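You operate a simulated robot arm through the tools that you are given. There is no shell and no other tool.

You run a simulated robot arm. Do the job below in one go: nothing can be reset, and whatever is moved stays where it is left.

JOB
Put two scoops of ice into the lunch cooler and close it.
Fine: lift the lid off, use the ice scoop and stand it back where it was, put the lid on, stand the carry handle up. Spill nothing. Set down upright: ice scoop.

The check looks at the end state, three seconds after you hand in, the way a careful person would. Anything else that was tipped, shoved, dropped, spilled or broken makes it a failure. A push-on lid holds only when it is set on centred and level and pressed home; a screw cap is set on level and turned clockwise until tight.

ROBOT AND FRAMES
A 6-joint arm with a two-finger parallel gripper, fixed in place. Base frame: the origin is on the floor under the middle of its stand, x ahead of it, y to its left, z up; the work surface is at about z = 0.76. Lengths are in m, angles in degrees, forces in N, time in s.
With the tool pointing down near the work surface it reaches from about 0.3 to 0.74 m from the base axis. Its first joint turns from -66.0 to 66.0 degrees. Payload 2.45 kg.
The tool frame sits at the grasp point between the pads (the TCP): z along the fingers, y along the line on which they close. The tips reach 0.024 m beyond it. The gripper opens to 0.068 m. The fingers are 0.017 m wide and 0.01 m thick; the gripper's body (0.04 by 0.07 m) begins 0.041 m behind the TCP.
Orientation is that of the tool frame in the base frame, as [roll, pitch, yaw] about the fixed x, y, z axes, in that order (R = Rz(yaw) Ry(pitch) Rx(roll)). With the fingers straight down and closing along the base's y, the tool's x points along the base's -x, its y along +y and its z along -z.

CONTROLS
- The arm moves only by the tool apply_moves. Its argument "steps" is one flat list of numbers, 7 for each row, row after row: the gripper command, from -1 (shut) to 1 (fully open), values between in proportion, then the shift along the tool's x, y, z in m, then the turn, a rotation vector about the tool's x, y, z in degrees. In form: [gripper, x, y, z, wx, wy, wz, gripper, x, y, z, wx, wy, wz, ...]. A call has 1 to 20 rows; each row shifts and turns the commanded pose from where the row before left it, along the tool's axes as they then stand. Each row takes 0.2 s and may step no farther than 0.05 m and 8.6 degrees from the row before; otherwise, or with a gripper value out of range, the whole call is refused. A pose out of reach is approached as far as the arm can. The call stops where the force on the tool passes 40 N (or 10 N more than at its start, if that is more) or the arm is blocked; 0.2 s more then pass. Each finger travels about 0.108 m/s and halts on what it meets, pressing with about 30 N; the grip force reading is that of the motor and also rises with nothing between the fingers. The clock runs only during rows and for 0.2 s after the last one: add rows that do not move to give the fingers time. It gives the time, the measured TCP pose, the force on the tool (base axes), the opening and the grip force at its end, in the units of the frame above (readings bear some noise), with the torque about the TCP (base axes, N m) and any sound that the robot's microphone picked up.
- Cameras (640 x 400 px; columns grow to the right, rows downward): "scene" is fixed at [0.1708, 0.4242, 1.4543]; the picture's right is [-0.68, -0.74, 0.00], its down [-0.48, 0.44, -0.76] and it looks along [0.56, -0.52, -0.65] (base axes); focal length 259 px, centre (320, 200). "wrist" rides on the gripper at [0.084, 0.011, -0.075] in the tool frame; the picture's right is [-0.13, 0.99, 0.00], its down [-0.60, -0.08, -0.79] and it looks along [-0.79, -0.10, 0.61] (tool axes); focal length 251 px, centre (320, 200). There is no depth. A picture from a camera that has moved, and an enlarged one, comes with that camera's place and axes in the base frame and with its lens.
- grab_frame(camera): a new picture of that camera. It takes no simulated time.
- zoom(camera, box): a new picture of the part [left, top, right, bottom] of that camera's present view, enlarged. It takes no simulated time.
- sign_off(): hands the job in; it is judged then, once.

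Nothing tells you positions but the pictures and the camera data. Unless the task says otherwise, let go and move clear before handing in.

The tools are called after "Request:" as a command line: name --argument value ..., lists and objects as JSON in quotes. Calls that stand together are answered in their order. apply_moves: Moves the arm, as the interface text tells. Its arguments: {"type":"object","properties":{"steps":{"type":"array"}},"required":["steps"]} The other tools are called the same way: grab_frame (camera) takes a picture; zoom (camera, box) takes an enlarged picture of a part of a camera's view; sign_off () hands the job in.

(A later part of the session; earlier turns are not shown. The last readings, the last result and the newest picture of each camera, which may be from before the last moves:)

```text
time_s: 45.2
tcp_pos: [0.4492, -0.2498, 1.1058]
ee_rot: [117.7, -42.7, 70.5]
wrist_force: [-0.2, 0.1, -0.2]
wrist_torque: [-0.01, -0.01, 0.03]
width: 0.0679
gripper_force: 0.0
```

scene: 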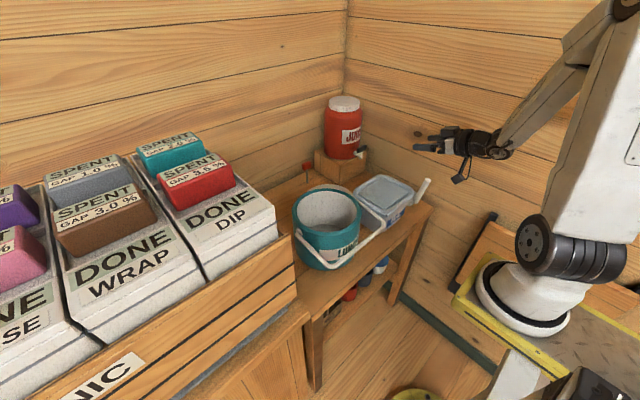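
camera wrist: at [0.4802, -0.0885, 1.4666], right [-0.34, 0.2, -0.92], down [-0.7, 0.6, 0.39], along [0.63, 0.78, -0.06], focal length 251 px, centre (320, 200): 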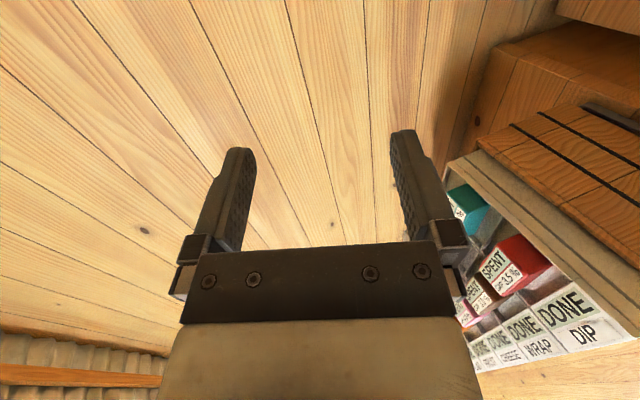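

Request:
apply_moves --steps '[1, 0, 0, 0, 0, 0, 8.5, 1, 0, 0, 0, 0, 0, 8.5, 1, 0, 0, 0, 0, 0, 8.5, 1, 0, 0, 0, 0, 0, 8.5, 1, 0, 0, 0, 0, 0, 8.5, 1, 0, 0, 0, 0, 0, 1.5]'

Request:
grab_frame --camera "wrist"

Request:
grab_frame --camera "scene"

```text
time_s: 46.6
tcp_pos: [0.4497, -0.2497, 1.1069]
ee_rot: [-179.7, -70.0, -0.2]
wrist_force: [-0.1, -0.5, 0.7]
wrist_torque: [-0.02, 0.0, -0.03]
width: 0.068
gripper_force: 0.2
```

```text
taken
camera wrist: at [0.408, -0.2611, 1.2113], right [-0.04, -0.99, -0.12], down [-0.95, 0.08, -0.3], along [0.3, 0.1, -0.95], focal length 251 px, centre (320, 200)
```

wrist: 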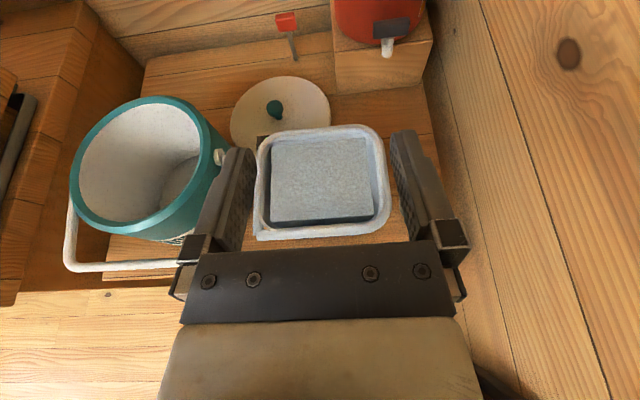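

```text
taken
```

scene: 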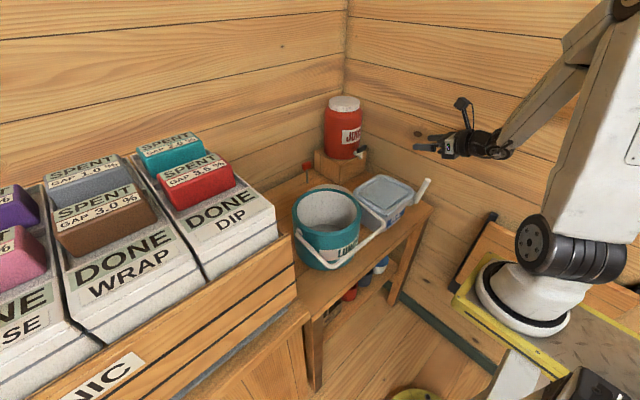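

The camera is now on top and I can see the bin, open cooler and parked lid. The scoop is hidden behind a finger, so I'll shift sideways to see it.

Request:
apply_moves --steps '[1, 0, 0.04, 0, 0, 0, 0, 1, 0, 0.04, 0, 0, 0, 0, 1, 0, 0.04, 0, 0, 0, 0, 1, 0, 0, 0, 0, 0, 0]'

Request:
grab_frame --camera "wrist"

Request:
zoom --camera "wrist" --box '[240, 100, 400, 250]'

```text
time_s: 47.6
tcp_pos: [0.4569, -0.3665, 1.1074]
ee_rot: [-179.9, -70.0, 0.0]
wrist_force: [0.1, -0.8, 0.5]
wrist_torque: [-0.03, -0.03, -0.01]
width: 0.068
gripper_force: 0.1
out of reach, approached as far as the arm can: row 3
```

```text
taken
camera wrist: at [0.416, -0.3771, 1.2119], right [-0.05, -0.99, -0.12], down [-0.95, 0.08, -0.3], along [0.3, 0.1, -0.95], focal length 251 px, centre (320, 200)
```

wrist: 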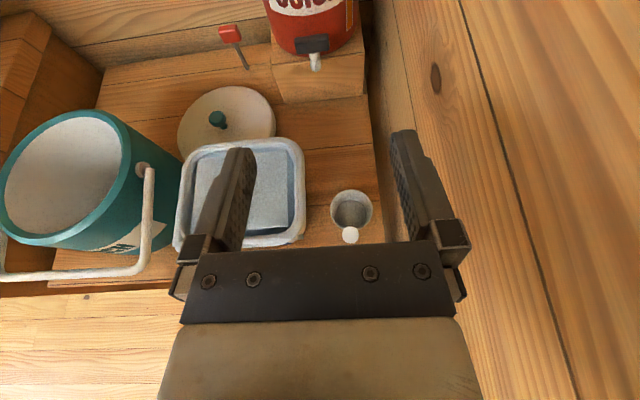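

```text
2.67 times, centred on (320, 175) of wrist
camera zoom: at [0.416, -0.3771, 1.2119], right [-0.05, -0.99, -0.12], down [-0.95, 0.08, -0.3], along [0.3, 0.1, -0.95], focal length 670 px, centre (320, 267)
```

zoom: 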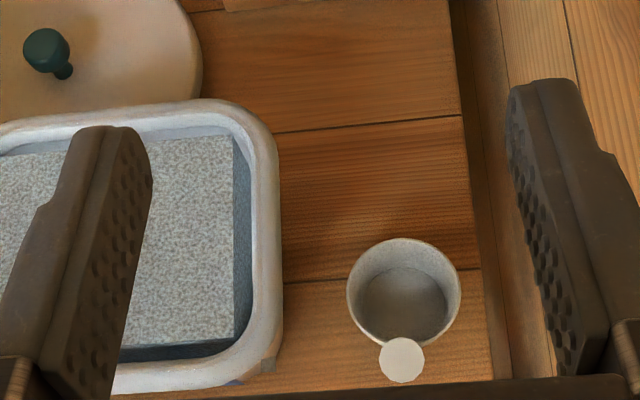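

This gives a clean top view: cup centre ≈(0.525, -0.386), handle top ≈(0.466, -0.379, 0.906), rim z≈0.805. The arm is near a limit at this y with heading +x, so I'll try turning the tool heading towards -y.

Request:
apply_moves --steps '[1, 0, -0.03, 0, 0, 0, 0, 1, 0, 0, 0, -6.27, 0, 2.28, 1, 0, 0, 0, -6.27, 0, 2.28, 1, 0, 0, 0, -6.27, 0, 2.28, 1, 0, 0, 0, 0, 0, 0]'

```text
time_s: 48.8
tcp_pos: [0.4572, -0.3344, 1.1082]
ee_rot: [179.9, -70.0, -19.9]
wrist_force: [-0.3, -0.4, 0.0]
wrist_torque: [0.01, 0.0, -0.01]
width: 0.068
gripper_force: 0.1
```

Heading -20° is fine. I'll move to a pre-grasp point about 8 cm behind the handle along the tool axis.

Request:
apply_moves --steps '[1, -0.0355, 0.0187, -0.0127, 0, 0, 0, 1, -0.0355, 0.0187, -0.0127, 0, 0, 0, 1, -0.0334, 0, 0.0121, 0, 0, 0, 1, -0.0334, 0, 0.0121, 0, 0, 0, 1, 0, 0, 0, 0, 0, 0]'

Request:
grab_frame --camera "wrist"

Request:
grab_frame --camera "scene"

```text
time_s: 50.0
tcp_pos: [0.411, -0.3479, 0.9782]
ee_rot: [179.9, -70.0, -20.0]
wrist_force: [-0.3, 0.4, -0.5]
wrist_torque: [-0.02, -0.01, 0.02]
width: 0.0684
gripper_force: 0.0
out of reach, approached as far as the arm can: row 2
```

```text
taken
camera wrist: at [0.3677, -0.3442, 1.0822], right [-0.38, -0.92, -0.12], down [-0.87, 0.4, -0.3], along [0.32, -0.01, -0.95], focal length 251 px, centre (320, 200)
```

wrist: 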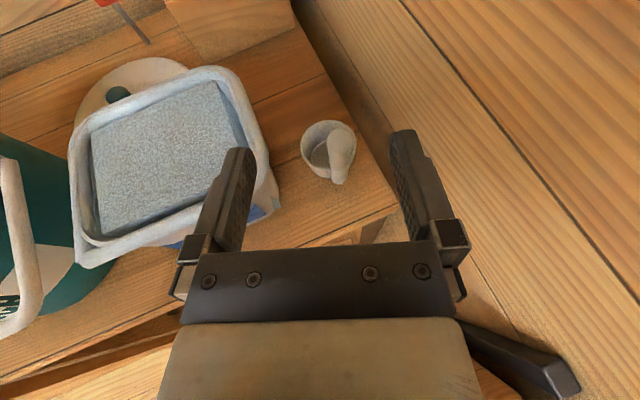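

```text
taken
```

scene: 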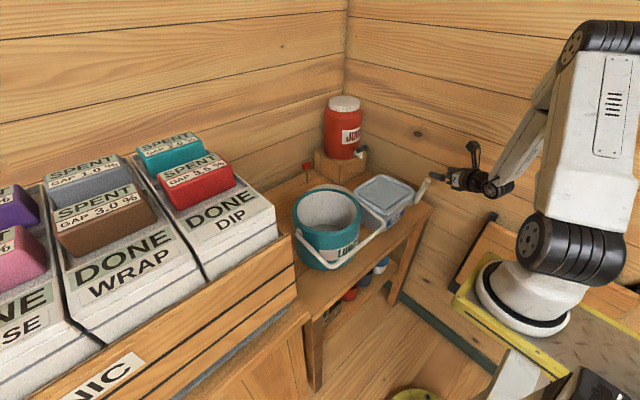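

Request:
zoom --camera "wrist" --box '[270, 100, 390, 200]'

Request:
zoom --camera "scene" --box '[400, 120, 540, 220]'

```text
4.00 times, centred on (330, 150) of wrist
camera zoom: at [0.3677, -0.3442, 1.0822], right [-0.38, -0.92, -0.12], down [-0.87, 0.4, -0.3], along [0.32, -0.01, -0.95], focal length 1006 px, centre (280, 400)
```

zoom: 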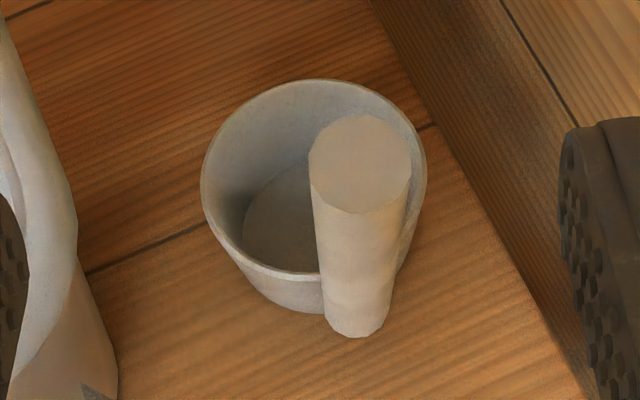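

```text
4.00 times, centred on (470, 170) of scene
camera zoom: at [0.1708, 0.4242, 1.4543], right [-0.68, -0.74, 0.0], down [-0.48, 0.44, -0.76], along [0.56, -0.52, -0.65], focal length 1035 px, centre (-280, 320)
```

zoom: 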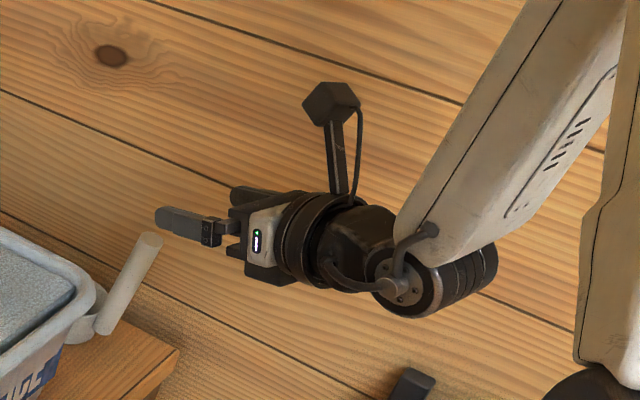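

My handle estimate matches this view within a millimetre. I'll drop to the pre-grasp height and advance to the handle.

Request:
apply_moves --steps '[0.7, -0.0345, 0.0045, 0.0073, 0, 0, 0, 0.7, -0.0345, 0.0045, 0.0073, 0, 0, 0, 0.7, 0, 0, 0, 0, 0, 0]'

Request:
grab_frame --camera "wrist"

Request:
zoom --camera "scene" --box '[360, 120, 540, 250]'

```text
time_s: 50.8
tcp_pos: [0.4115, -0.3467, 0.91]
ee_rot: [179.8, -70.0, -19.9]
wrist_force: [-0.5, -0.1, 0.5]
wrist_torque: [-0.01, 0.06, 0.03]
width: 0.058
gripper_force: 0.1
out of reach, approached as far as the arm can: row 1, 2
```

```text
taken
camera wrist: at [0.3673, -0.3434, 1.013], right [-0.38, -0.92, -0.12], down [-0.87, 0.4, -0.3], along [0.32, -0.01, -0.95], focal length 251 px, centre (320, 200)
```

wrist: 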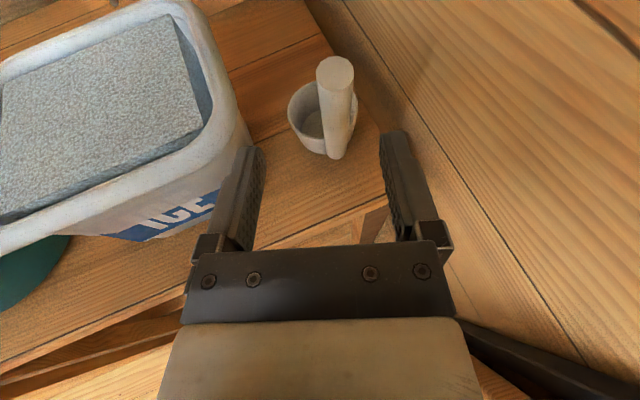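

```text
3.08 times, centred on (450, 185) of scene
camera zoom: at [0.1708, 0.4242, 1.4543], right [-0.68, -0.74, 0.0], down [-0.48, 0.44, -0.76], along [0.56, -0.52, -0.65], focal length 796 px, centre (-80, 246)
```

zoom: 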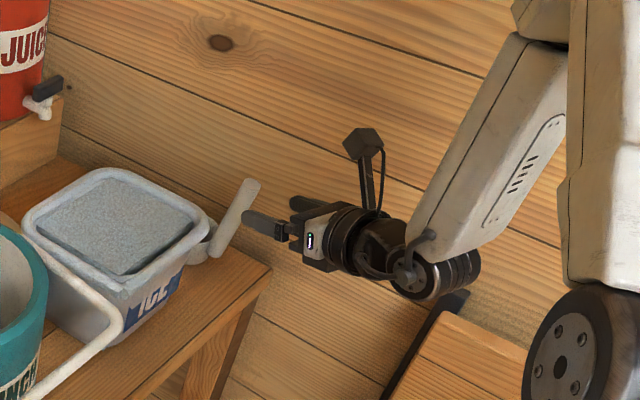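

I'm close to the inner reach limit, but the handle is ahead. I'll align laterally and advance so the handle sits between the pads.

Request:
apply_moves --steps '[0.7, -0.005, 0.0103, 0.0112, 0, 0, 0, 0.7, 0, 0, 0.02, 0, 0, 0, 0.7, 0, 0, 0, 0, 0, 0]'

Request:
grab_frame --camera "wrist"

```text
time_s: 51.6
tcp_pos: [0.4315, -0.3675, 0.8928]
ee_rot: [-180.0, -70.1, -20.1]
wrist_force: [-0.5, 0.9, 0.7]
wrist_torque: [0.01, -0.04, -0.03]
width: 0.0576
gripper_force: 0.0
```

```text
taken
camera wrist: at [0.3899, -0.3631, 0.9966], right [-0.38, -0.92, -0.12], down [-0.87, 0.4, -0.3], along [0.32, -0.01, -0.95], focal length 251 px, centre (320, 200)
```

wrist: 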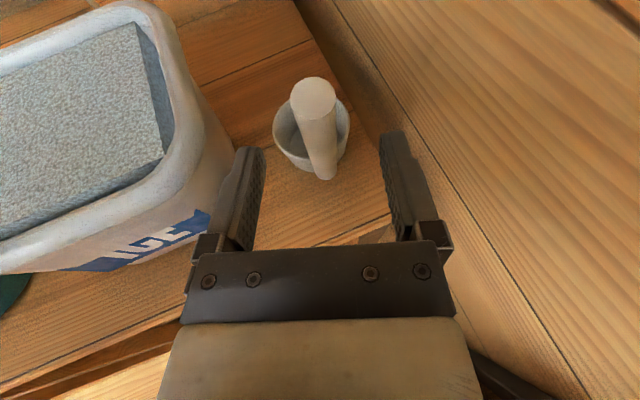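

The handle is centred between the fingers. I'll advance 4 cm and close.

Request:
apply_moves --steps '[0.7, 0.001, -0.001, 0.02, 0, 0, 0, 0.7, 0.001, -0.001, 0.021, 0, 0, 0, 0.7, 0, 0, 0, 0, 0, 0]'

Request:
grab_frame --camera "wrist"

Request:
zoom --camera "scene" --box '[360, 140, 500, 240]'

```text
time_s: 52.4
tcp_pos: [0.4722, -0.3779, 0.8814]
ee_rot: [-180.0, -70.0, -20.0]
wrist_force: [0.5, 0.2, 0.4]
wrist_torque: [0.02, 0.0, -0.01]
width: 0.0578
gripper_force: 0.1
```

```text
taken
camera wrist: at [0.428, -0.3744, 0.9846], right [-0.38, -0.92, -0.12], down [-0.87, 0.4, -0.3], along [0.32, -0.01, -0.95], focal length 251 px, centre (320, 200)
```

wrist: 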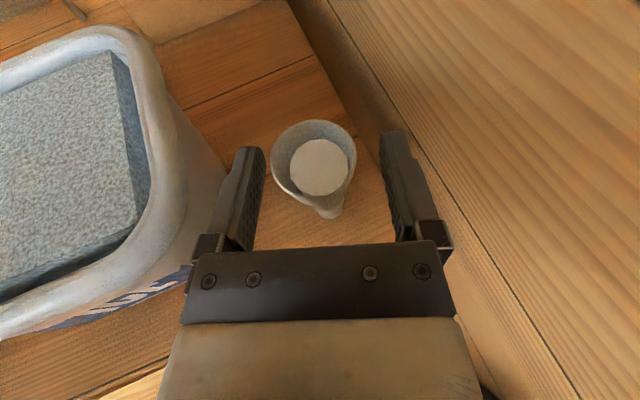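

```text
4.00 times, centred on (430, 190) of scene
camera zoom: at [0.1708, 0.4242, 1.4543], right [-0.68, -0.74, 0.0], down [-0.48, 0.44, -0.76], along [0.56, -0.52, -0.65], focal length 1035 px, centre (-120, 240)
```

zoom: 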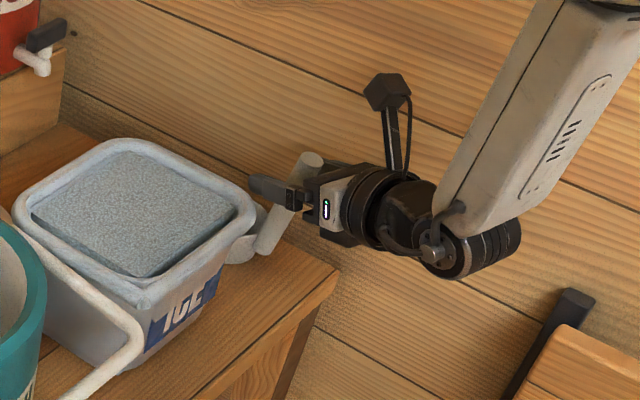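

The handle is between the pads, centred. Closing now.

Request:
apply_moves --steps '[-1, 0, 0, 0, 0, 0, 0, -1, 0, 0, 0, 0, 0, 0, -1, 0, 0, 0, 0, 0, 0, -1, 0, 0, 0, 0, 0, 0]'

Request:
grab_frame --camera "wrist"

```text
time_s: 53.4
tcp_pos: [0.4708, -0.3784, 0.8802]
ee_rot: [-180.0, -70.1, -20.0]
wrist_force: [1.1, 1.4, 3.0]
wrist_torque: [0.38, -0.38, 0.08]
width: 0.0204
gripper_force: 30.0
```

```text
taken
camera wrist: at [0.4279, -0.3743, 0.985], right [-0.38, -0.92, -0.12], down [-0.87, 0.4, -0.3], along [0.32, -0.01, -0.95], focal length 251 px, centre (320, 200)
```

wrist: 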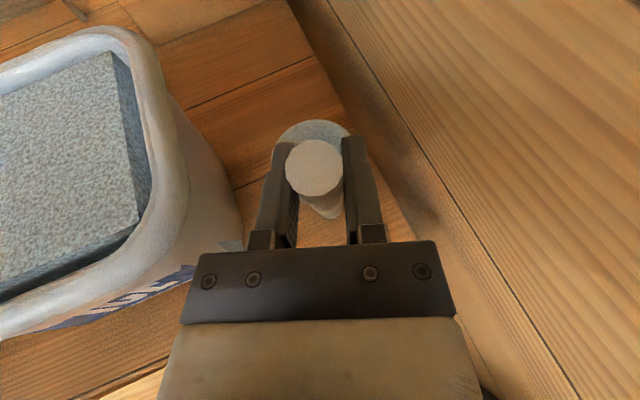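

The scoop is gripped (width 0.0204). Its home pose is TCP (0.471, -0.378, 0.881) with rotation [180, -70, -20]. I'll lift it straight up, keeping it upright.

Request:
apply_moves --steps '[-1, 0.0094, 0, -0.0034, 0, 0, 0, -1, 0.0188, 0, -0.0068, 0, 0, 0, -1, 0.0282, 0, -0.01026, 0, 0, 0, -1, 0.0282, 0, -0.01026, 0, 0, 0, -1, 0.0282, 0, -0.01026, 0, 0, 0, -1, 0.0282, 0, -0.01026, 0, 0, 0, -1, 0, 0, 0, 0, 0, 0]'

Request:
grab_frame --camera "wrist"

Request:
zoom --camera "scene" --box '[340, 90, 540, 240]'

```text
time_s: 55.0
tcp_pos: [0.4711, -0.3777, 1.0313]
ee_rot: [-179.9, -69.9, -20.0]
wrist_force: [0.2, -0.5, -1.2]
wrist_torque: [0.02, 0.0, 0.0]
width: 0.0203
gripper_force: 29.8
```

```text
taken
camera wrist: at [0.4279, -0.3745, 1.1348], right [-0.38, -0.92, -0.12], down [-0.87, 0.4, -0.3], along [0.32, -0.01, -0.95], focal length 251 px, centre (320, 200)
```

wrist: 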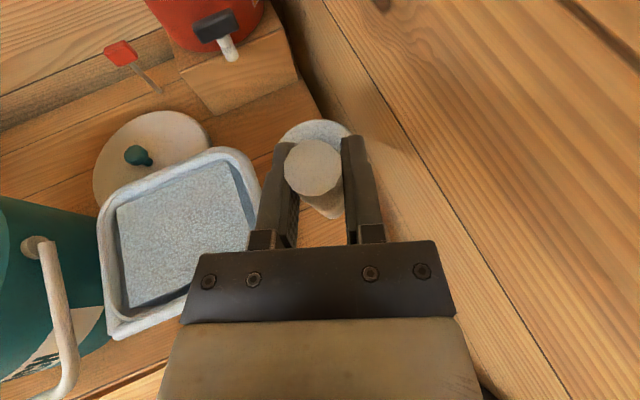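

```text
2.67 times, centred on (440, 165) of scene
camera zoom: at [0.1709, 0.4242, 1.4543], right [-0.68, -0.74, 0.0], down [-0.48, 0.44, -0.76], along [0.56, -0.52, -0.65], focal length 690 px, centre (0, 293)
```

zoom: 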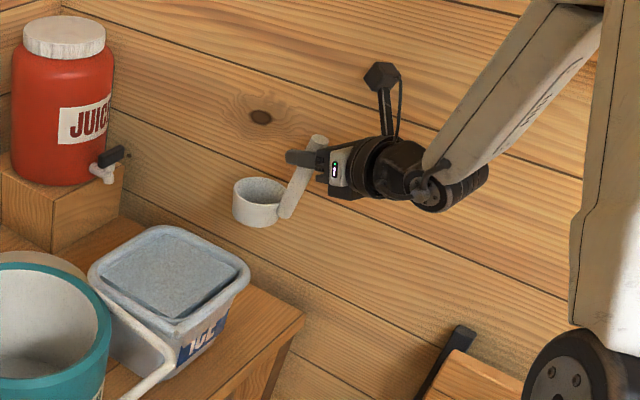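

The scoop hangs upright and level. Before scooping I'll do a dry run with the empty scoop, moving over the cooler and tipping, to make sure the pour is within reach.

Request:
apply_moves --steps '[-1, 0.0104, -0.0301, -0.0154, 0, 0, 0, -1, 0.0104, -0.0301, -0.0154, 0, 0, 0, -1, 0.0104, -0.0301, -0.0154, 0, 0, 0, -1, 0.0104, -0.0301, -0.0154, 0, 0, 0, -1, 0, 0, 0, 6.27, 0, -2.28, -1, 0, 0, 0, 6.27, 0, -2.28, -1, 0, 0, 0, 6.27, 0, -2.28, -1, 0, 0, 0, 0, 0, 0]'

Request:
grab_frame --camera "wrist"

```text
time_s: 56.8
tcp_pos: [0.4705, -0.2491, 1.091]
ee_rot: [-179.9, -70.0, 0.0]
wrist_force: [0.4, -0.1, -1.8]
wrist_torque: [0.0, 0.03, -0.02]
width: 0.0203
gripper_force: 30.0
```

```text
taken
camera wrist: at [0.4288, -0.2615, 1.1949], right [-0.04, -0.99, -0.12], down [-0.95, 0.08, -0.3], along [0.3, 0.1, -0.95], focal length 251 px, centre (320, 200)
```

wrist: 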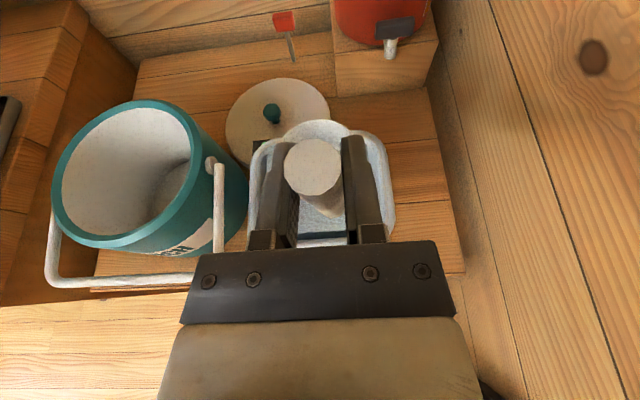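

Request:
apply_moves --steps '[-1, 0.00646, -0.0371, 0.00474, 0, 0, 0, -1, 0.00646, -0.0371, 0.00474, 0, 0, 0, -1, 0.00646, -0.0371, 0.00474, 0, 0, 0, -1, 0.00646, -0.0371, 0.00474, 0, 0, 0, -1, 0.00646, -0.0371, 0.00474, 0, 0, 0, -1, 0.00646, -0.0371, 0.00474, 0, 0, 0, -1, 0.00646, -0.0371, 0.00474, 0, 0, 0, -1, 0.00646, -0.0371, 0.00474, 0, 0, 0, -1, 0.00646, -0.0371, 0.00474, 0, 0, 0, -1, 0, 0, 0, 0, 0, 0]'

Request:
grab_frame --camera "scene"

Request:
grab_frame --camera "wrist"

```text
time_s: 59.0
tcp_pos: [0.5211, -0.04, 1.1472]
ee_rot: [-179.5, -69.9, 0.0]
wrist_force: [0.5, -1.0, -2.2]
wrist_torque: [-0.01, 0.02, 0.0]
width: 0.0201
gripper_force: 29.9
out of reach, approached as far as the arm can: row 5, 6, 7, 8, 9
```

```text
taken
```

scene: 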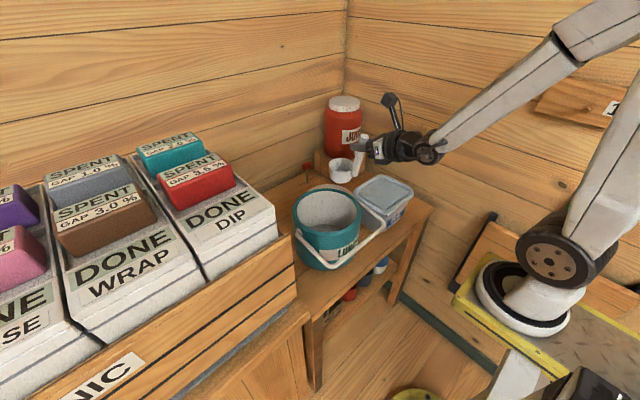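

```text
taken
camera wrist: at [0.4795, -0.0521, 1.2512], right [-0.04, -0.99, -0.12], down [-0.95, 0.07, -0.29], along [0.3, 0.11, -0.95], focal length 251 px, centre (320, 200)
```

wrist: 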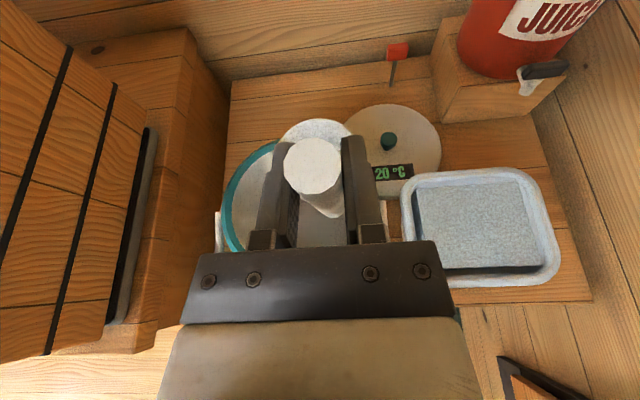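

Heading straight ahead hits a wrist limit here. The arm likes the tool heading 20–40° left of its own azimuth, so I'll turn the heading to +25° and then shift to the pour position.

Request:
apply_moves --steps '[-1, 0, 0, 0, 5.87, 0, -2.14, -1, 0, 0, 0, 5.87, 0, -2.14, -1, 0, 0, 0, 5.87, 0, -2.14, -1, 0, 0, 0, 5.87, 0, -2.14, -1, 0, 0, 0, 0, 0, 0]'

```text
time_s: 60.2
tcp_pos: [0.5222, -0.0402, 1.1464]
ee_rot: [-180.0, -70.0, 25.0]
wrist_force: [0.0, 0.8, -1.0]
wrist_torque: [-0.03, 0.05, -0.03]
width: 0.0202
gripper_force: 30.4
```

Request:
apply_moves --steps '[-1, -0.002, -0.0298, 0.01, 0, 0, 0, -1, -0.002, -0.0298, 0.01, 0, 0, 0, -1, -0.002, -0.0298, 0.01, 0, 0, 0, -1, 0, 0, 0, 0, 0, 0]'

Request:
grab_frame --camera "scene"

Request:
grab_frame --camera "wrist"

```text
time_s: 61.2
tcp_pos: [0.5075, 0.0516, 1.1325]
ee_rot: [-180.0, -69.9, 25.0]
wrist_force: [-0.4, 0.7, -0.7]
wrist_torque: [-0.01, 0.05, 0.01]
width: 0.0205
gripper_force: 30.1
```

```text
taken
```

scene: 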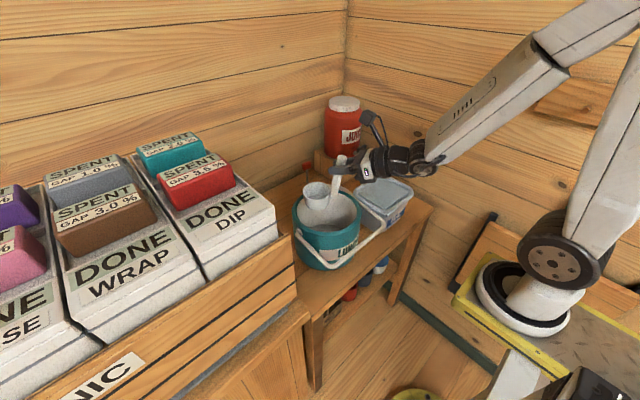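

```text
taken
camera wrist: at [0.474, 0.0231, 1.2356], right [0.38, -0.92, -0.12], down [-0.9, -0.33, -0.3], along [0.23, 0.22, -0.95], focal length 251 px, centre (320, 200)
```

wrist: 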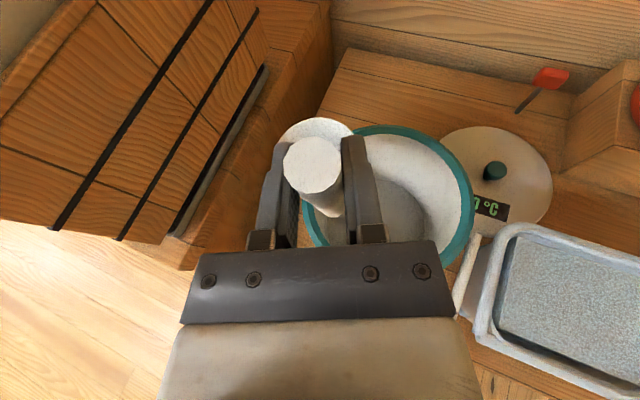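

In place over the cooler. Now the dry-run tip: rotate about the heading axis, first half.

Request:
apply_moves --steps '[-1, 0, 0, 0, -2.9, 0, -7.98, -1, 0, 0, 0, -2.9, 0, -7.98, -1, 0, 0, 0, -2.9, 0, -7.98, -1, 0, 0, 0, -2.9, 0, -7.98, -1, 0, 0, 0, -2.9, 0, -7.98, -1, 0, 0, 0, -2.9, 0, -7.98, -1, 0, 0, 0, 0, 0, 0]'

Request:
grab_frame --camera "scene"

```text
time_s: 62.8
tcp_pos: [0.5242, 0.0153, 1.1407]
ee_rot: [105.6, -36.2, 90.1]
wrist_force: [0.0, 0.3, -1.1]
wrist_torque: [0.08, 0.06, -0.01]
width: 0.0203
gripper_force: 29.9
out of reach, approached as far as the arm can: row 2, 3, 4, 5, 6
```

```text
taken
```

scene: 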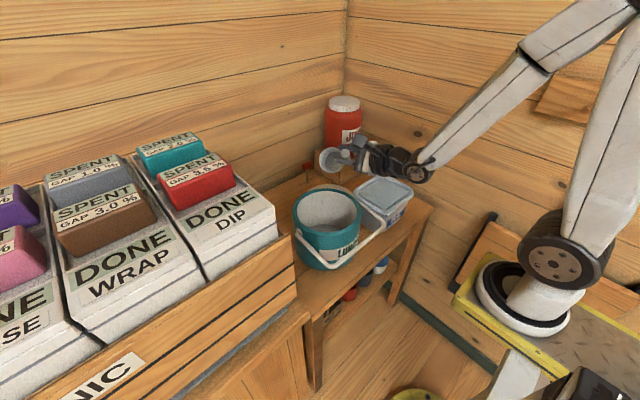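

Tipping about the horizontal axis swings the tool heading into the wrist limit. A pure roll about the tool axis only uses the last joint, so I'll undo this and try that instead.

Request:
apply_moves --steps '[-1, 0, 0, 0, 2.9, 0, 7.98, -1, 0, 0, 0, 2.9, 0, 7.98, -1, 0, 0, 0, 2.9, 0, 7.98, -1, 0, 0, 0, 2.9, 0, 7.98, -1, 0, 0, 0, 2.9, 0, 7.98, -1, 0, 0, 0, 2.9, 0, 7.98, -1, 0, 0, 0, 0, 0, 0]'

```text
time_s: 64.4
tcp_pos: [0.524, 0.0151, 1.1396]
ee_rot: [-179.8, -70.0, 24.9]
wrist_force: [-0.7, -0.2, -0.8]
wrist_torque: [-0.03, 0.05, 0.03]
width: 0.0201
gripper_force: 30.2
```

Request:
apply_moves --steps '[-1, -0.0139, -0.0164, 0.0026, 0, 0, 0, -1, -0.0139, 0, 0.0026, 0, 0, 0, -1, 0, 0, 0, 0, 0, -8.5, -1, 0, 0, 0, 0, 0, -8.5, -1, 0, 0, 0, 0, 0, -8.5, -1, 0, 0, 0, 0, 0, -8.5, -1, 0, 0, 0, 0, 0, -8.5, -1, 0, 0, 0, 0, 0, -8.5, -1, 0, 0, 0, 0, 0, 0]'

Request:
grab_frame --camera "scene"

```text
time_s: 66.4
tcp_pos: [0.5138, 0.0279, 1.1116]
ee_rot: [115.1, -36.0, 99.6]
wrist_force: [-0.8, -1.2, -1.9]
wrist_torque: [0.04, 0.08, 0.01]
width: 0.0204
gripper_force: 30.1
```

```text
taken
```

scene: 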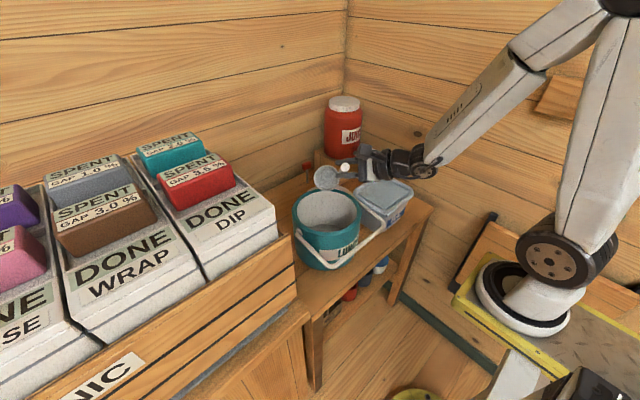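

Pure roll works. Continuing the dry run to about 136°.

Request:
apply_moves --steps '[-1, 0, 0, 0, 0, 0, -8.5, -1, 0, 0, 0, 0, 0, -8.5, -1, 0, 0, 0, 0, 0, -8.5, -1, 0, 0, 0, 0, 0, -8.5, -1, 0, 0, 0, 0, 0, -8.5, -1, 0, 0, 0, 0, 0, -8.5, -1, 0, 0, 0, 0, 0, -8.5, -1, 0, 0, 0, 0, 0, -8.5, -1, 0, 0, 0, 0, 0, -8.5, -1, 0, 0, 0, 0, 0, -8.5, -1, 0, 0, 0, 0, 0, 0]'

Request:
grab_frame --camera "scene"

Request:
zoom --camera "scene" --box '[280, 120, 440, 250]'

```text
time_s: 68.8
tcp_pos: [0.5137, 0.0276, 1.1122]
ee_rot: [117.7, 42.7, 134.6]
wrist_force: [0.6, 0.5, -1.3]
wrist_torque: [0.05, 0.08, 0.01]
width: 0.0201
gripper_force: 29.8
```

```text
taken
```

scene: 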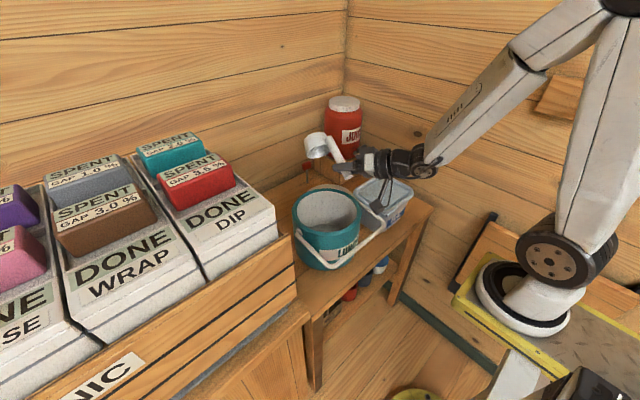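

```text
3.08 times, centred on (360, 185) of scene
camera zoom: at [0.1709, 0.4242, 1.4543], right [-0.68, -0.74, 0.0], down [-0.48, 0.44, -0.76], along [0.56, -0.52, -0.65], focal length 796 px, centre (197, 246)
```

zoom: 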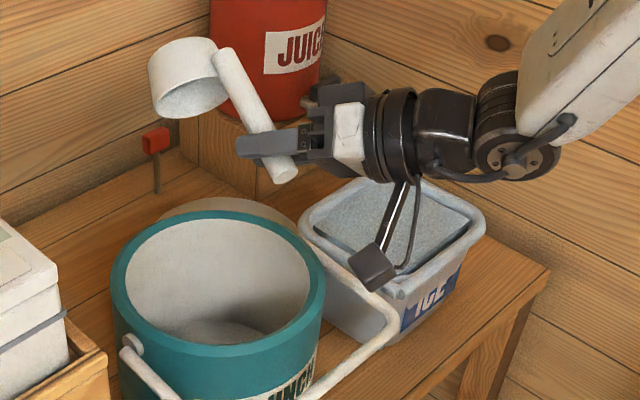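

The pour motion works: the cup inverts right over the cooler opening. I'll roll back upright, then return towards the bin while easing the heading back to 0°.

Request:
apply_moves --steps '[-1, 0, 0, 0, 0, 0, 8.5, -1, 0, 0, 0, 0, 0, 8.5, -1, 0, 0, 0, 0, 0, 8.5, -1, 0, 0, 0, 0, 0, 8.5, -1, 0, 0, 0, 0, 0, 8.5, -1, 0, 0, 0, 0, 0, 8.5, -1, 0, 0, 0, 0, 0, 8.5, -1, 0, 0, 0, 0, 0, 8.5, -1, 0, 0, 0, 0, 0, 8.5, -1, 0, 0, 0, 0, 0, 8.5, -1, 0, 0, 0, 0, 0, 8.5, -1, 0, 0, 0, 0, 0, 8.5, -1, 0, 0, 0, 0, 0, 8.5, -1, 0, 0, 0, 0, 0, 8.5, -1, 0, 0, 0, 0, 0, 8.5, -1, 0, 0, 0, 0, 0, 8.5, -1, 0, 0, 0, 0, 0, 0]'

```text
time_s: 72.4
tcp_pos: [0.5141, 0.0285, 1.1111]
ee_rot: [-179.7, -70.0, 24.7]
wrist_force: [-0.4, -0.2, -1.4]
wrist_torque: [-0.04, 0.03, 0.01]
width: 0.0202
gripper_force: 30.1
```

Request:
apply_moves --steps '[-1, -0.0066, 0.0296, -0.0182, 0, 0, 0, -1, -0.0066, 0.0296, -0.0182, 0, 0, 0, -1, 0, 0, 0, -6.11, 0, 2.22, -1, 0, 0, 0, -6.11, 0, 2.22, -1, -0.0035, 0.0319, -0.0096, 0, 0, 0, -1, -0.0035, 0.0319, -0.0096, 0, 0, 0, -1, -0.0035, 0.0319, -0.0096, 0, 0, 0, -1, 0, 0, 0, -5.5, 0, 2.0, -1, 0, 0, 0, -5.5, 0, 2.0, -1, -0.0015, 0.031, -0.004, 0, 0, 0, -1, -0.0015, 0.031, -0.004, 0, 0, 0, -1, 0, 0, 0, 0, 0, 0]'

Request:
grab_frame --camera "wrist"

Request:
zoom --camera "scene" --box '[300, 100, 460, 230]'

```text
time_s: 75.0
tcp_pos: [0.4855, -0.2052, 1.1117]
ee_rot: [180.0, -70.0, 0.3]
wrist_force: [0.5, 0.4, -1.7]
wrist_torque: [0.01, 0.03, 0.01]
width: 0.0204
gripper_force: 30.2
```

```text
taken
camera wrist: at [0.4436, -0.2164, 1.2158], right [-0.04, -0.99, -0.12], down [-0.95, 0.07, -0.3], along [0.3, 0.1, -0.95], focal length 251 px, centre (320, 200)
```

wrist: 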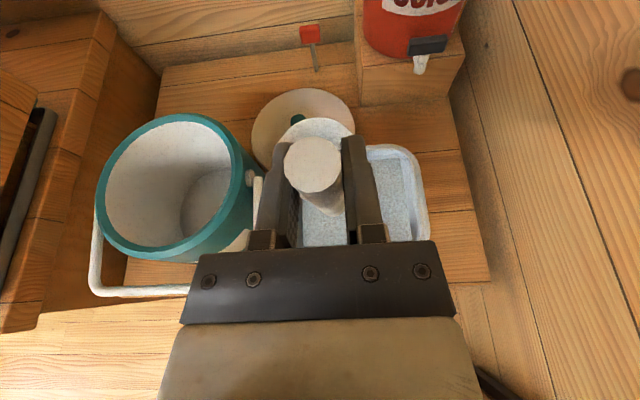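

```text
3.08 times, centred on (380, 165) of scene
camera zoom: at [0.1709, 0.4242, 1.4543], right [-0.68, -0.74, 0.0], down [-0.48, 0.44, -0.76], along [0.56, -0.52, -0.65], focal length 796 px, centre (135, 308)
```

zoom: 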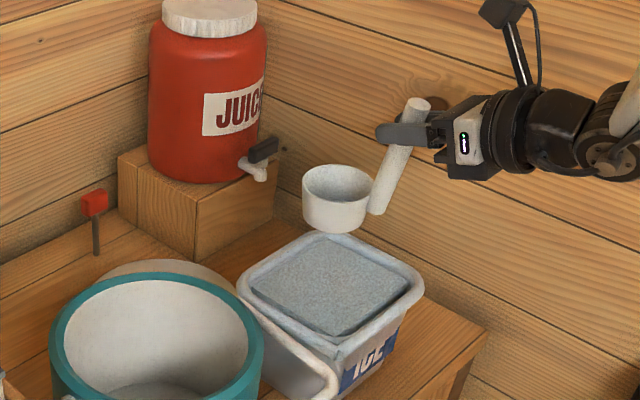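

I'm above the ice. I'll lower to z≈1.04 and roll the cup about 50° so its mouth leads.

Request:
apply_moves --steps '[-1, -0.0338, -0.0025, 0.0123, 0, 0, 0, -1, -0.0338, -0.0025, 0.0123, 0, 0, 0, -1, 0, 0, 0, 0, 0, -8.34, -1, 0, 0, 0, 0, 0, -8.34, -1, 0, 0, 0, 0, 0, -8.34, -1, 0, 0, 0, 0, 0, -8.34, -1, 0, 0, 0, 0, 0, -8.34, -1, 0, 0, 0, 0, 0, -8.34, -1, 0, 0, 0, 0, 0, 0]'

Request:
grab_frame --camera "wrist"

Request:
zoom --camera "scene" --box '[300, 100, 460, 230]'

```text
time_s: 77.0
tcp_pos: [0.4862, -0.1996, 1.0395]
ee_rot: [115.3, -37.1, 74.4]
wrist_force: [0.5, -0.3, -1.9]
wrist_torque: [0.05, 0.08, -0.02]
width: 0.0201
gripper_force: 30.6
```

```text
taken
camera wrist: at [0.4361, -0.1428, 1.1233], right [0.24, -0.73, 0.64], down [-0.9, -0.42, -0.15], along [0.38, -0.54, -0.76], focal length 251 px, centre (320, 200)
```

wrist: 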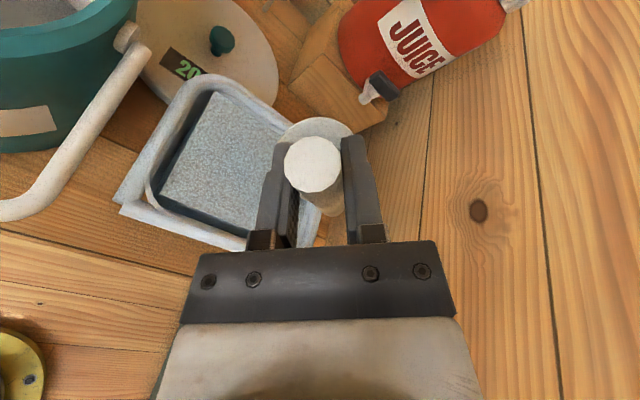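

```text
3.08 times, centred on (380, 165) of scene
camera zoom: at [0.1709, 0.4242, 1.4543], right [-0.68, -0.74, 0.0], down [-0.48, 0.44, -0.76], along [0.56, -0.52, -0.65], focal length 796 px, centre (135, 308)
```

zoom: 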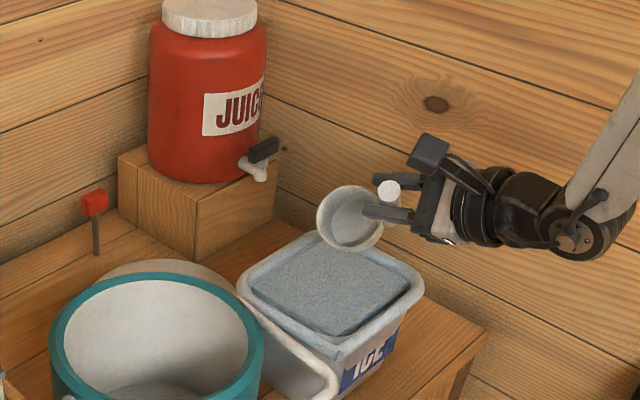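

The cup mouth projects exactly where predicted, at (0.542, -0.233). Now I'll lower it into the ice, watching the force.

Request:
apply_moves --steps '[-1, -0.0181, -0.0216, 0.01026, 0, 0, 0, -1, -0.0121, -0.0144, 0.0068, 0, 0, 0, -1, -0.0121, -0.0144, 0.0068, 0, 0, 0, -1, 0, 0, 0, 0, 0, 0]'

Request:
zoom --camera "scene" --box '[300, 100, 460, 230]'

```text
time_s: 78.0
tcp_pos: [0.4853, -0.1994, 0.9696]
ee_rot: [115.5, -37.2, 74.3]
wrist_force: [-1.1, 0.3, -1.1]
wrist_torque: [0.06, 0.04, -0.03]
width: 0.0203
gripper_force: 30.2
```

```text
3.08 times, centred on (380, 165) of scene
camera zoom: at [0.1709, 0.4242, 1.4543], right [-0.68, -0.74, 0.0], down [-0.48, 0.44, -0.76], along [0.56, -0.52, -0.65], focal length 796 px, centre (135, 308)
```

zoom: 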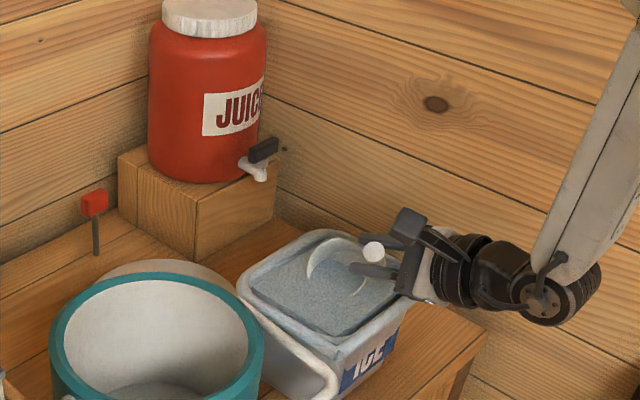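

The cup goes into the ice without resistance. I'll go deeper, to about z=0.93.

Request:
apply_moves --steps '[-1, -0.0121, -0.0144, 0.0068, 0, 0, 0, -1, -0.0121, -0.0144, 0.0068, 0, 0, 0, -1, 0, 0, 0, 0, 0, 0]'

Request:
zoom --camera "scene" --box '[300, 100, 460, 230]'

Request:
grab_frame --camera "wrist"

```text
time_s: 78.8
tcp_pos: [0.4845, -0.1993, 0.93]
ee_rot: [115.5, -37.0, 74.3]
wrist_force: [-0.2, 0.3, -2.2]
wrist_torque: [0.1, 0.09, -0.01]
width: 0.0205
gripper_force: 30.3
```

```text
3.08 times, centred on (380, 165) of scene
camera zoom: at [0.1709, 0.4242, 1.4543], right [-0.68, -0.74, 0.0], down [-0.48, 0.44, -0.76], along [0.56, -0.52, -0.65], focal length 796 px, centre (135, 308)
```

zoom: 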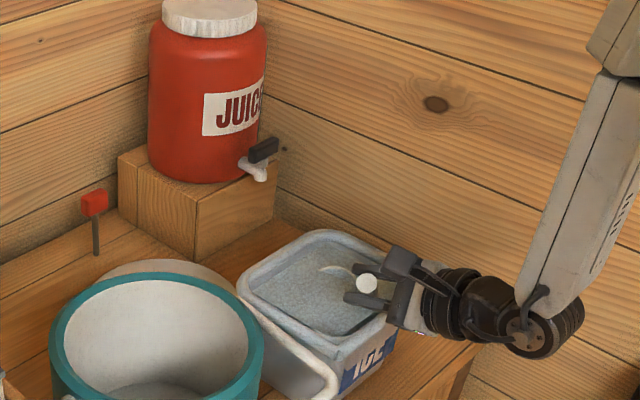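

```text
taken
camera wrist: at [0.4361, -0.1425, 1.0134], right [0.23, -0.73, 0.64], down [-0.9, -0.42, -0.15], along [0.38, -0.54, -0.76], focal length 251 px, centre (320, 200)
```

wrist: 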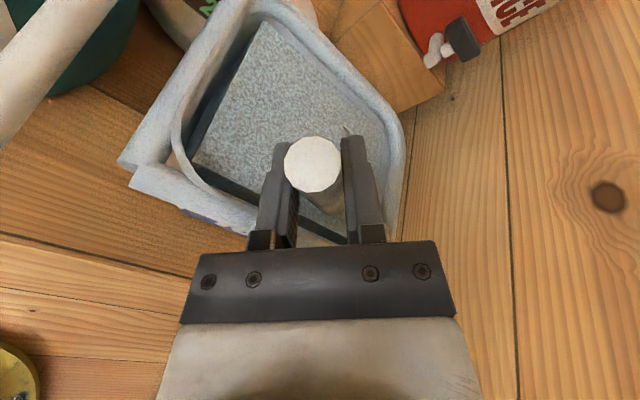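

Nearly the whole mouth is under the surface. I'll roll back to level while easing slightly towards -y, so the cup stays clear of the bin wall.

Request:
apply_moves --steps '[-1, -0.0033, 0.0028, 0, 0, 0, 8.34, -1, -0.0029, 0.0032, 0, 0, 0, 8.34, -1, -0.0024, 0.0036, 0, 0, 0, 8.34, -1, -0.0018, 0.0039, 0, 0, 0, 8.34, -1, -0.0012, 0.0041, 0, 0, 0, 8.34, -1, -0.0006, 0.0043, 0, 0, 0, 8.34, -1, 0, 0, 0, 0, 0, 0]'

Request:
zoom --camera "scene" --box '[300, 100, 460, 230]'

```text
time_s: 80.4
tcp_pos: [0.4848, -0.226, 0.9294]
ee_rot: [-179.7, -69.9, 0.0]
wrist_force: [-0.4, -0.4, -1.7]
wrist_torque: [-0.05, 0.08, 0.0]
width: 0.0203
gripper_force: 30.2
```

```text
3.08 times, centred on (380, 165) of scene
camera zoom: at [0.1709, 0.4242, 1.4543], right [-0.68, -0.74, 0.0], down [-0.48, 0.44, -0.76], along [0.56, -0.52, -0.65], focal length 796 px, centre (135, 308)
```

zoom: 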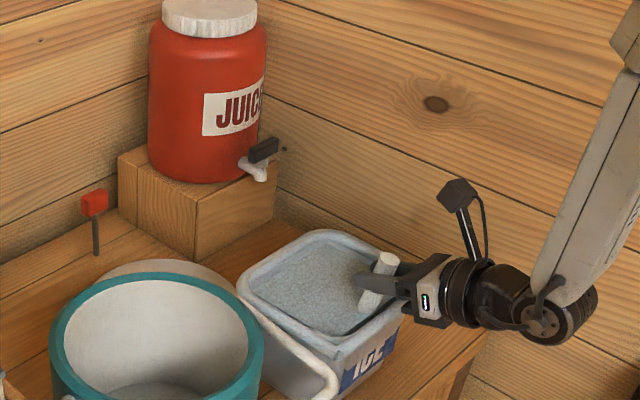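

The cup is level and fully buried. Lifting straight up, slowly.

Request:
apply_moves --steps '[-1, 0.0094, 0, -0.0034, 0, 0, 0, -1, 0.0141, 0, -0.0051, 0, 0, 0, -1, 0.0188, 0, -0.00684, 0, 0, 0, -1, 0.0188, 0, -0.00684, 0, 0, 0, -1, 0.0188, 0, -0.00684, 0, 0, 0, -1, 0.0188, 0, -0.00684, 0, 0, 0, -1, 0.0188, 0, -0.00684, 0, 0, 0, -1, 0, 0, 0, 0, 0, 0]'

Request:
zoom --camera "scene" --box '[300, 100, 460, 230]'

Request:
grab_frame --camera "wrist"

```text
time_s: 82.2
tcp_pos: [0.485, -0.2261, 1.0557]
ee_rot: [180.0, -70.1, 0.2]
wrist_force: [0.1, 0.1, -2.2]
wrist_torque: [-0.02, 0.04, -0.03]
width: 0.0204
gripper_force: 29.8
```

```text
3.08 times, centred on (380, 165) of scene
camera zoom: at [0.1709, 0.4242, 1.4543], right [-0.68, -0.74, 0.0], down [-0.48, 0.44, -0.76], along [0.56, -0.52, -0.65], focal length 796 px, centre (135, 308)
```

zoom: 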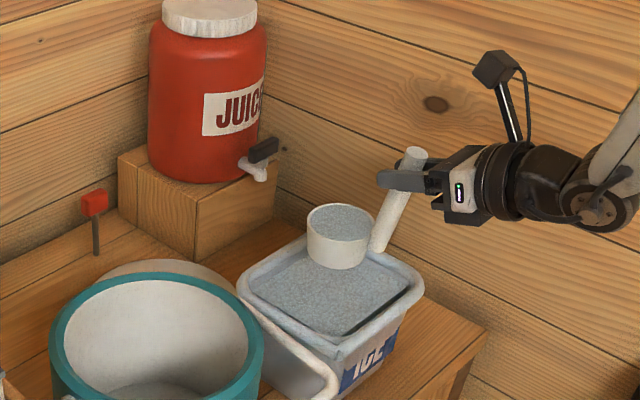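

```text
taken
camera wrist: at [0.444, -0.2377, 1.159], right [-0.04, -0.99, -0.12], down [-0.95, 0.07, -0.3], along [0.3, 0.1, -0.95], focal length 251 px, centre (320, 200)
```

wrist: 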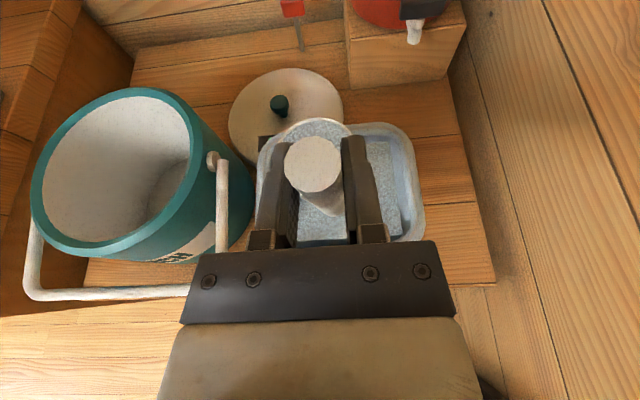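

The scoop came up full and level. I'll carry it upright to the cooler in small steps, turning the heading to 25° on the way.

Request:
apply_moves --steps '[-1, 0.0141, 0, -0.0051, 0, 0, 0, -1, 0.0141, 0, -0.0051, 0, 0, 0, -1, 0.0013, -0.021, 0.0035, 0, 0, 0, -1, 0.0013, -0.021, 0.0035, 0, 0, 0, -1, 0.0013, -0.021, 0.0035, 0, 0, 0, -1, 0.0013, -0.021, 0.0035, 0, 0, 0, -1, 0, 0, 0, 5.64, 0, -2.05, -1, 0, 0, 0, 5.64, 0, -2.05, -1, 0.004, -0.0185, 0.0109, 0, 0, 0, -1, 0.004, -0.0185, 0.0109, 0, 0, 0, -1, 0.004, -0.0185, 0.0109, 0, 0, 0, -1, 0.004, -0.0185, 0.0109, 0, 0, 0, -1, 0, 0, 0, 6.11, 0, -2.22, -1, 0, 0, 0, 6.11, 0, -2.22, -1, 0.0051, -0.014, 0.014, 0, 0, 0, -1, 0.0051, -0.014, 0.014, 0, 0, 0, -1, 0, 0, 0, 0, 0, 0]'

Request:
zoom --camera "scene" --box '[280, 110, 460, 250]'

Request:
grab_frame --camera "wrist"

```text
time_s: 85.8
tcp_pos: [0.545, -0.0212, 1.085]
ee_rot: [-179.9, -70.0, 25.3]
wrist_force: [0.4, 0.8, -1.9]
wrist_torque: [-0.06, 0.1, 0.0]
width: 0.0202
gripper_force: 29.2
```

```text
2.86 times, centred on (370, 180) of scene
camera zoom: at [0.1709, 0.4242, 1.4543], right [-0.68, -0.74, 0.0], down [-0.48, 0.44, -0.76], along [0.56, -0.52, -0.65], focal length 739 px, centre (177, 257)
```

zoom: 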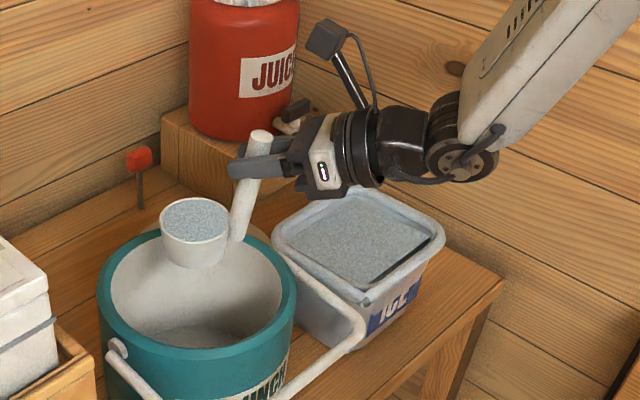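

```text
taken
camera wrist: at [0.512, -0.0492, 1.1892], right [0.38, -0.92, -0.12], down [-0.89, -0.34, -0.3], along [0.23, 0.22, -0.95], focal length 251 px, centre (320, 200)
```

wrist: 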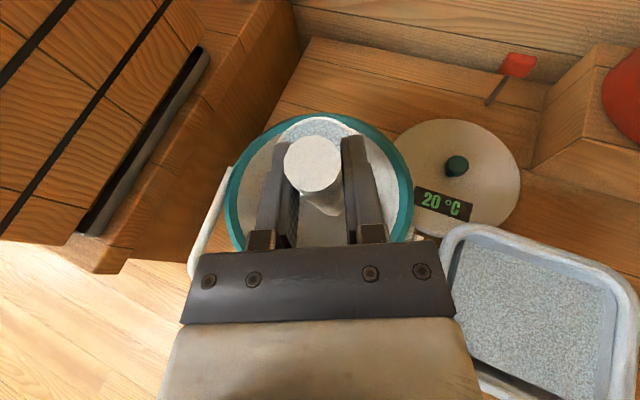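

The full cup is right above the cooler's centre. Pouring by rolling, while shifting so the lip stays over the middle.

Request:
apply_moves --steps '[-1, 0, 0, 0, 0, 0, -7.5, -1, 0, 0, 0, 0, 0, -7.5, -1, 0, 0, 0, 0, 0, -7.5, -1, 0, 0, 0, 0, 0, -7.5, -1, 0.0039, -0.0075, -0.00095, 0, 0, -7.5, -1, 0.0049, -0.0069, -0.00095, 0, 0, -7.5, -1, 0.0058, -0.0063, -0.00095, 0, 0, -7.5, -1, 0.0065, -0.0055, -0.00095, 0, 0, -7.5, -1, 0.0056, -0.0044, -0.0026, 0, 0, -7.5, -1, 0.0062, -0.0036, -0.0026, 0, 0, -7.5, -1, 0.0067, -0.0027, -0.0026, 0, 0, -7.5, -1, 0.0069, -0.0018, -0.0026, 0, 0, -7.5]'

Request:
zoom --camera "scene" --box '[280, 110, 460, 250]'

```text
time_s: 88.4
tcp_pos: [0.5056, 0.0299, 1.0859]
ee_rot: [110.0, 0.2, 115.3]
wrist_force: [-1.1, 0.5, -0.4]
wrist_torque: [0.02, 0.09, 0.0]
width: 0.0202
gripper_force: 30.0
```

```text
2.86 times, centred on (370, 180) of scene
camera zoom: at [0.1709, 0.4242, 1.4543], right [-0.68, -0.74, 0.0], down [-0.48, 0.44, -0.76], along [0.56, -0.52, -0.65], focal length 739 px, centre (177, 257)
```

zoom: 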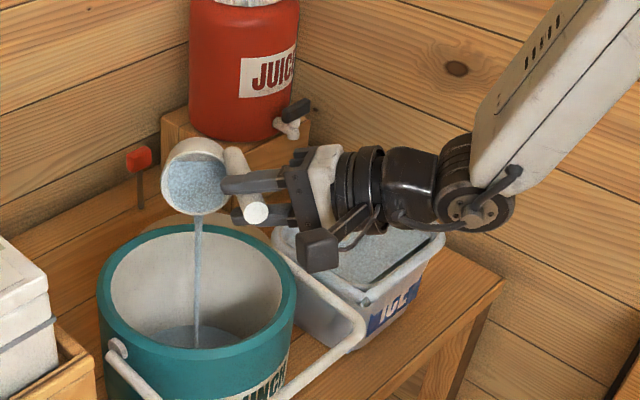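

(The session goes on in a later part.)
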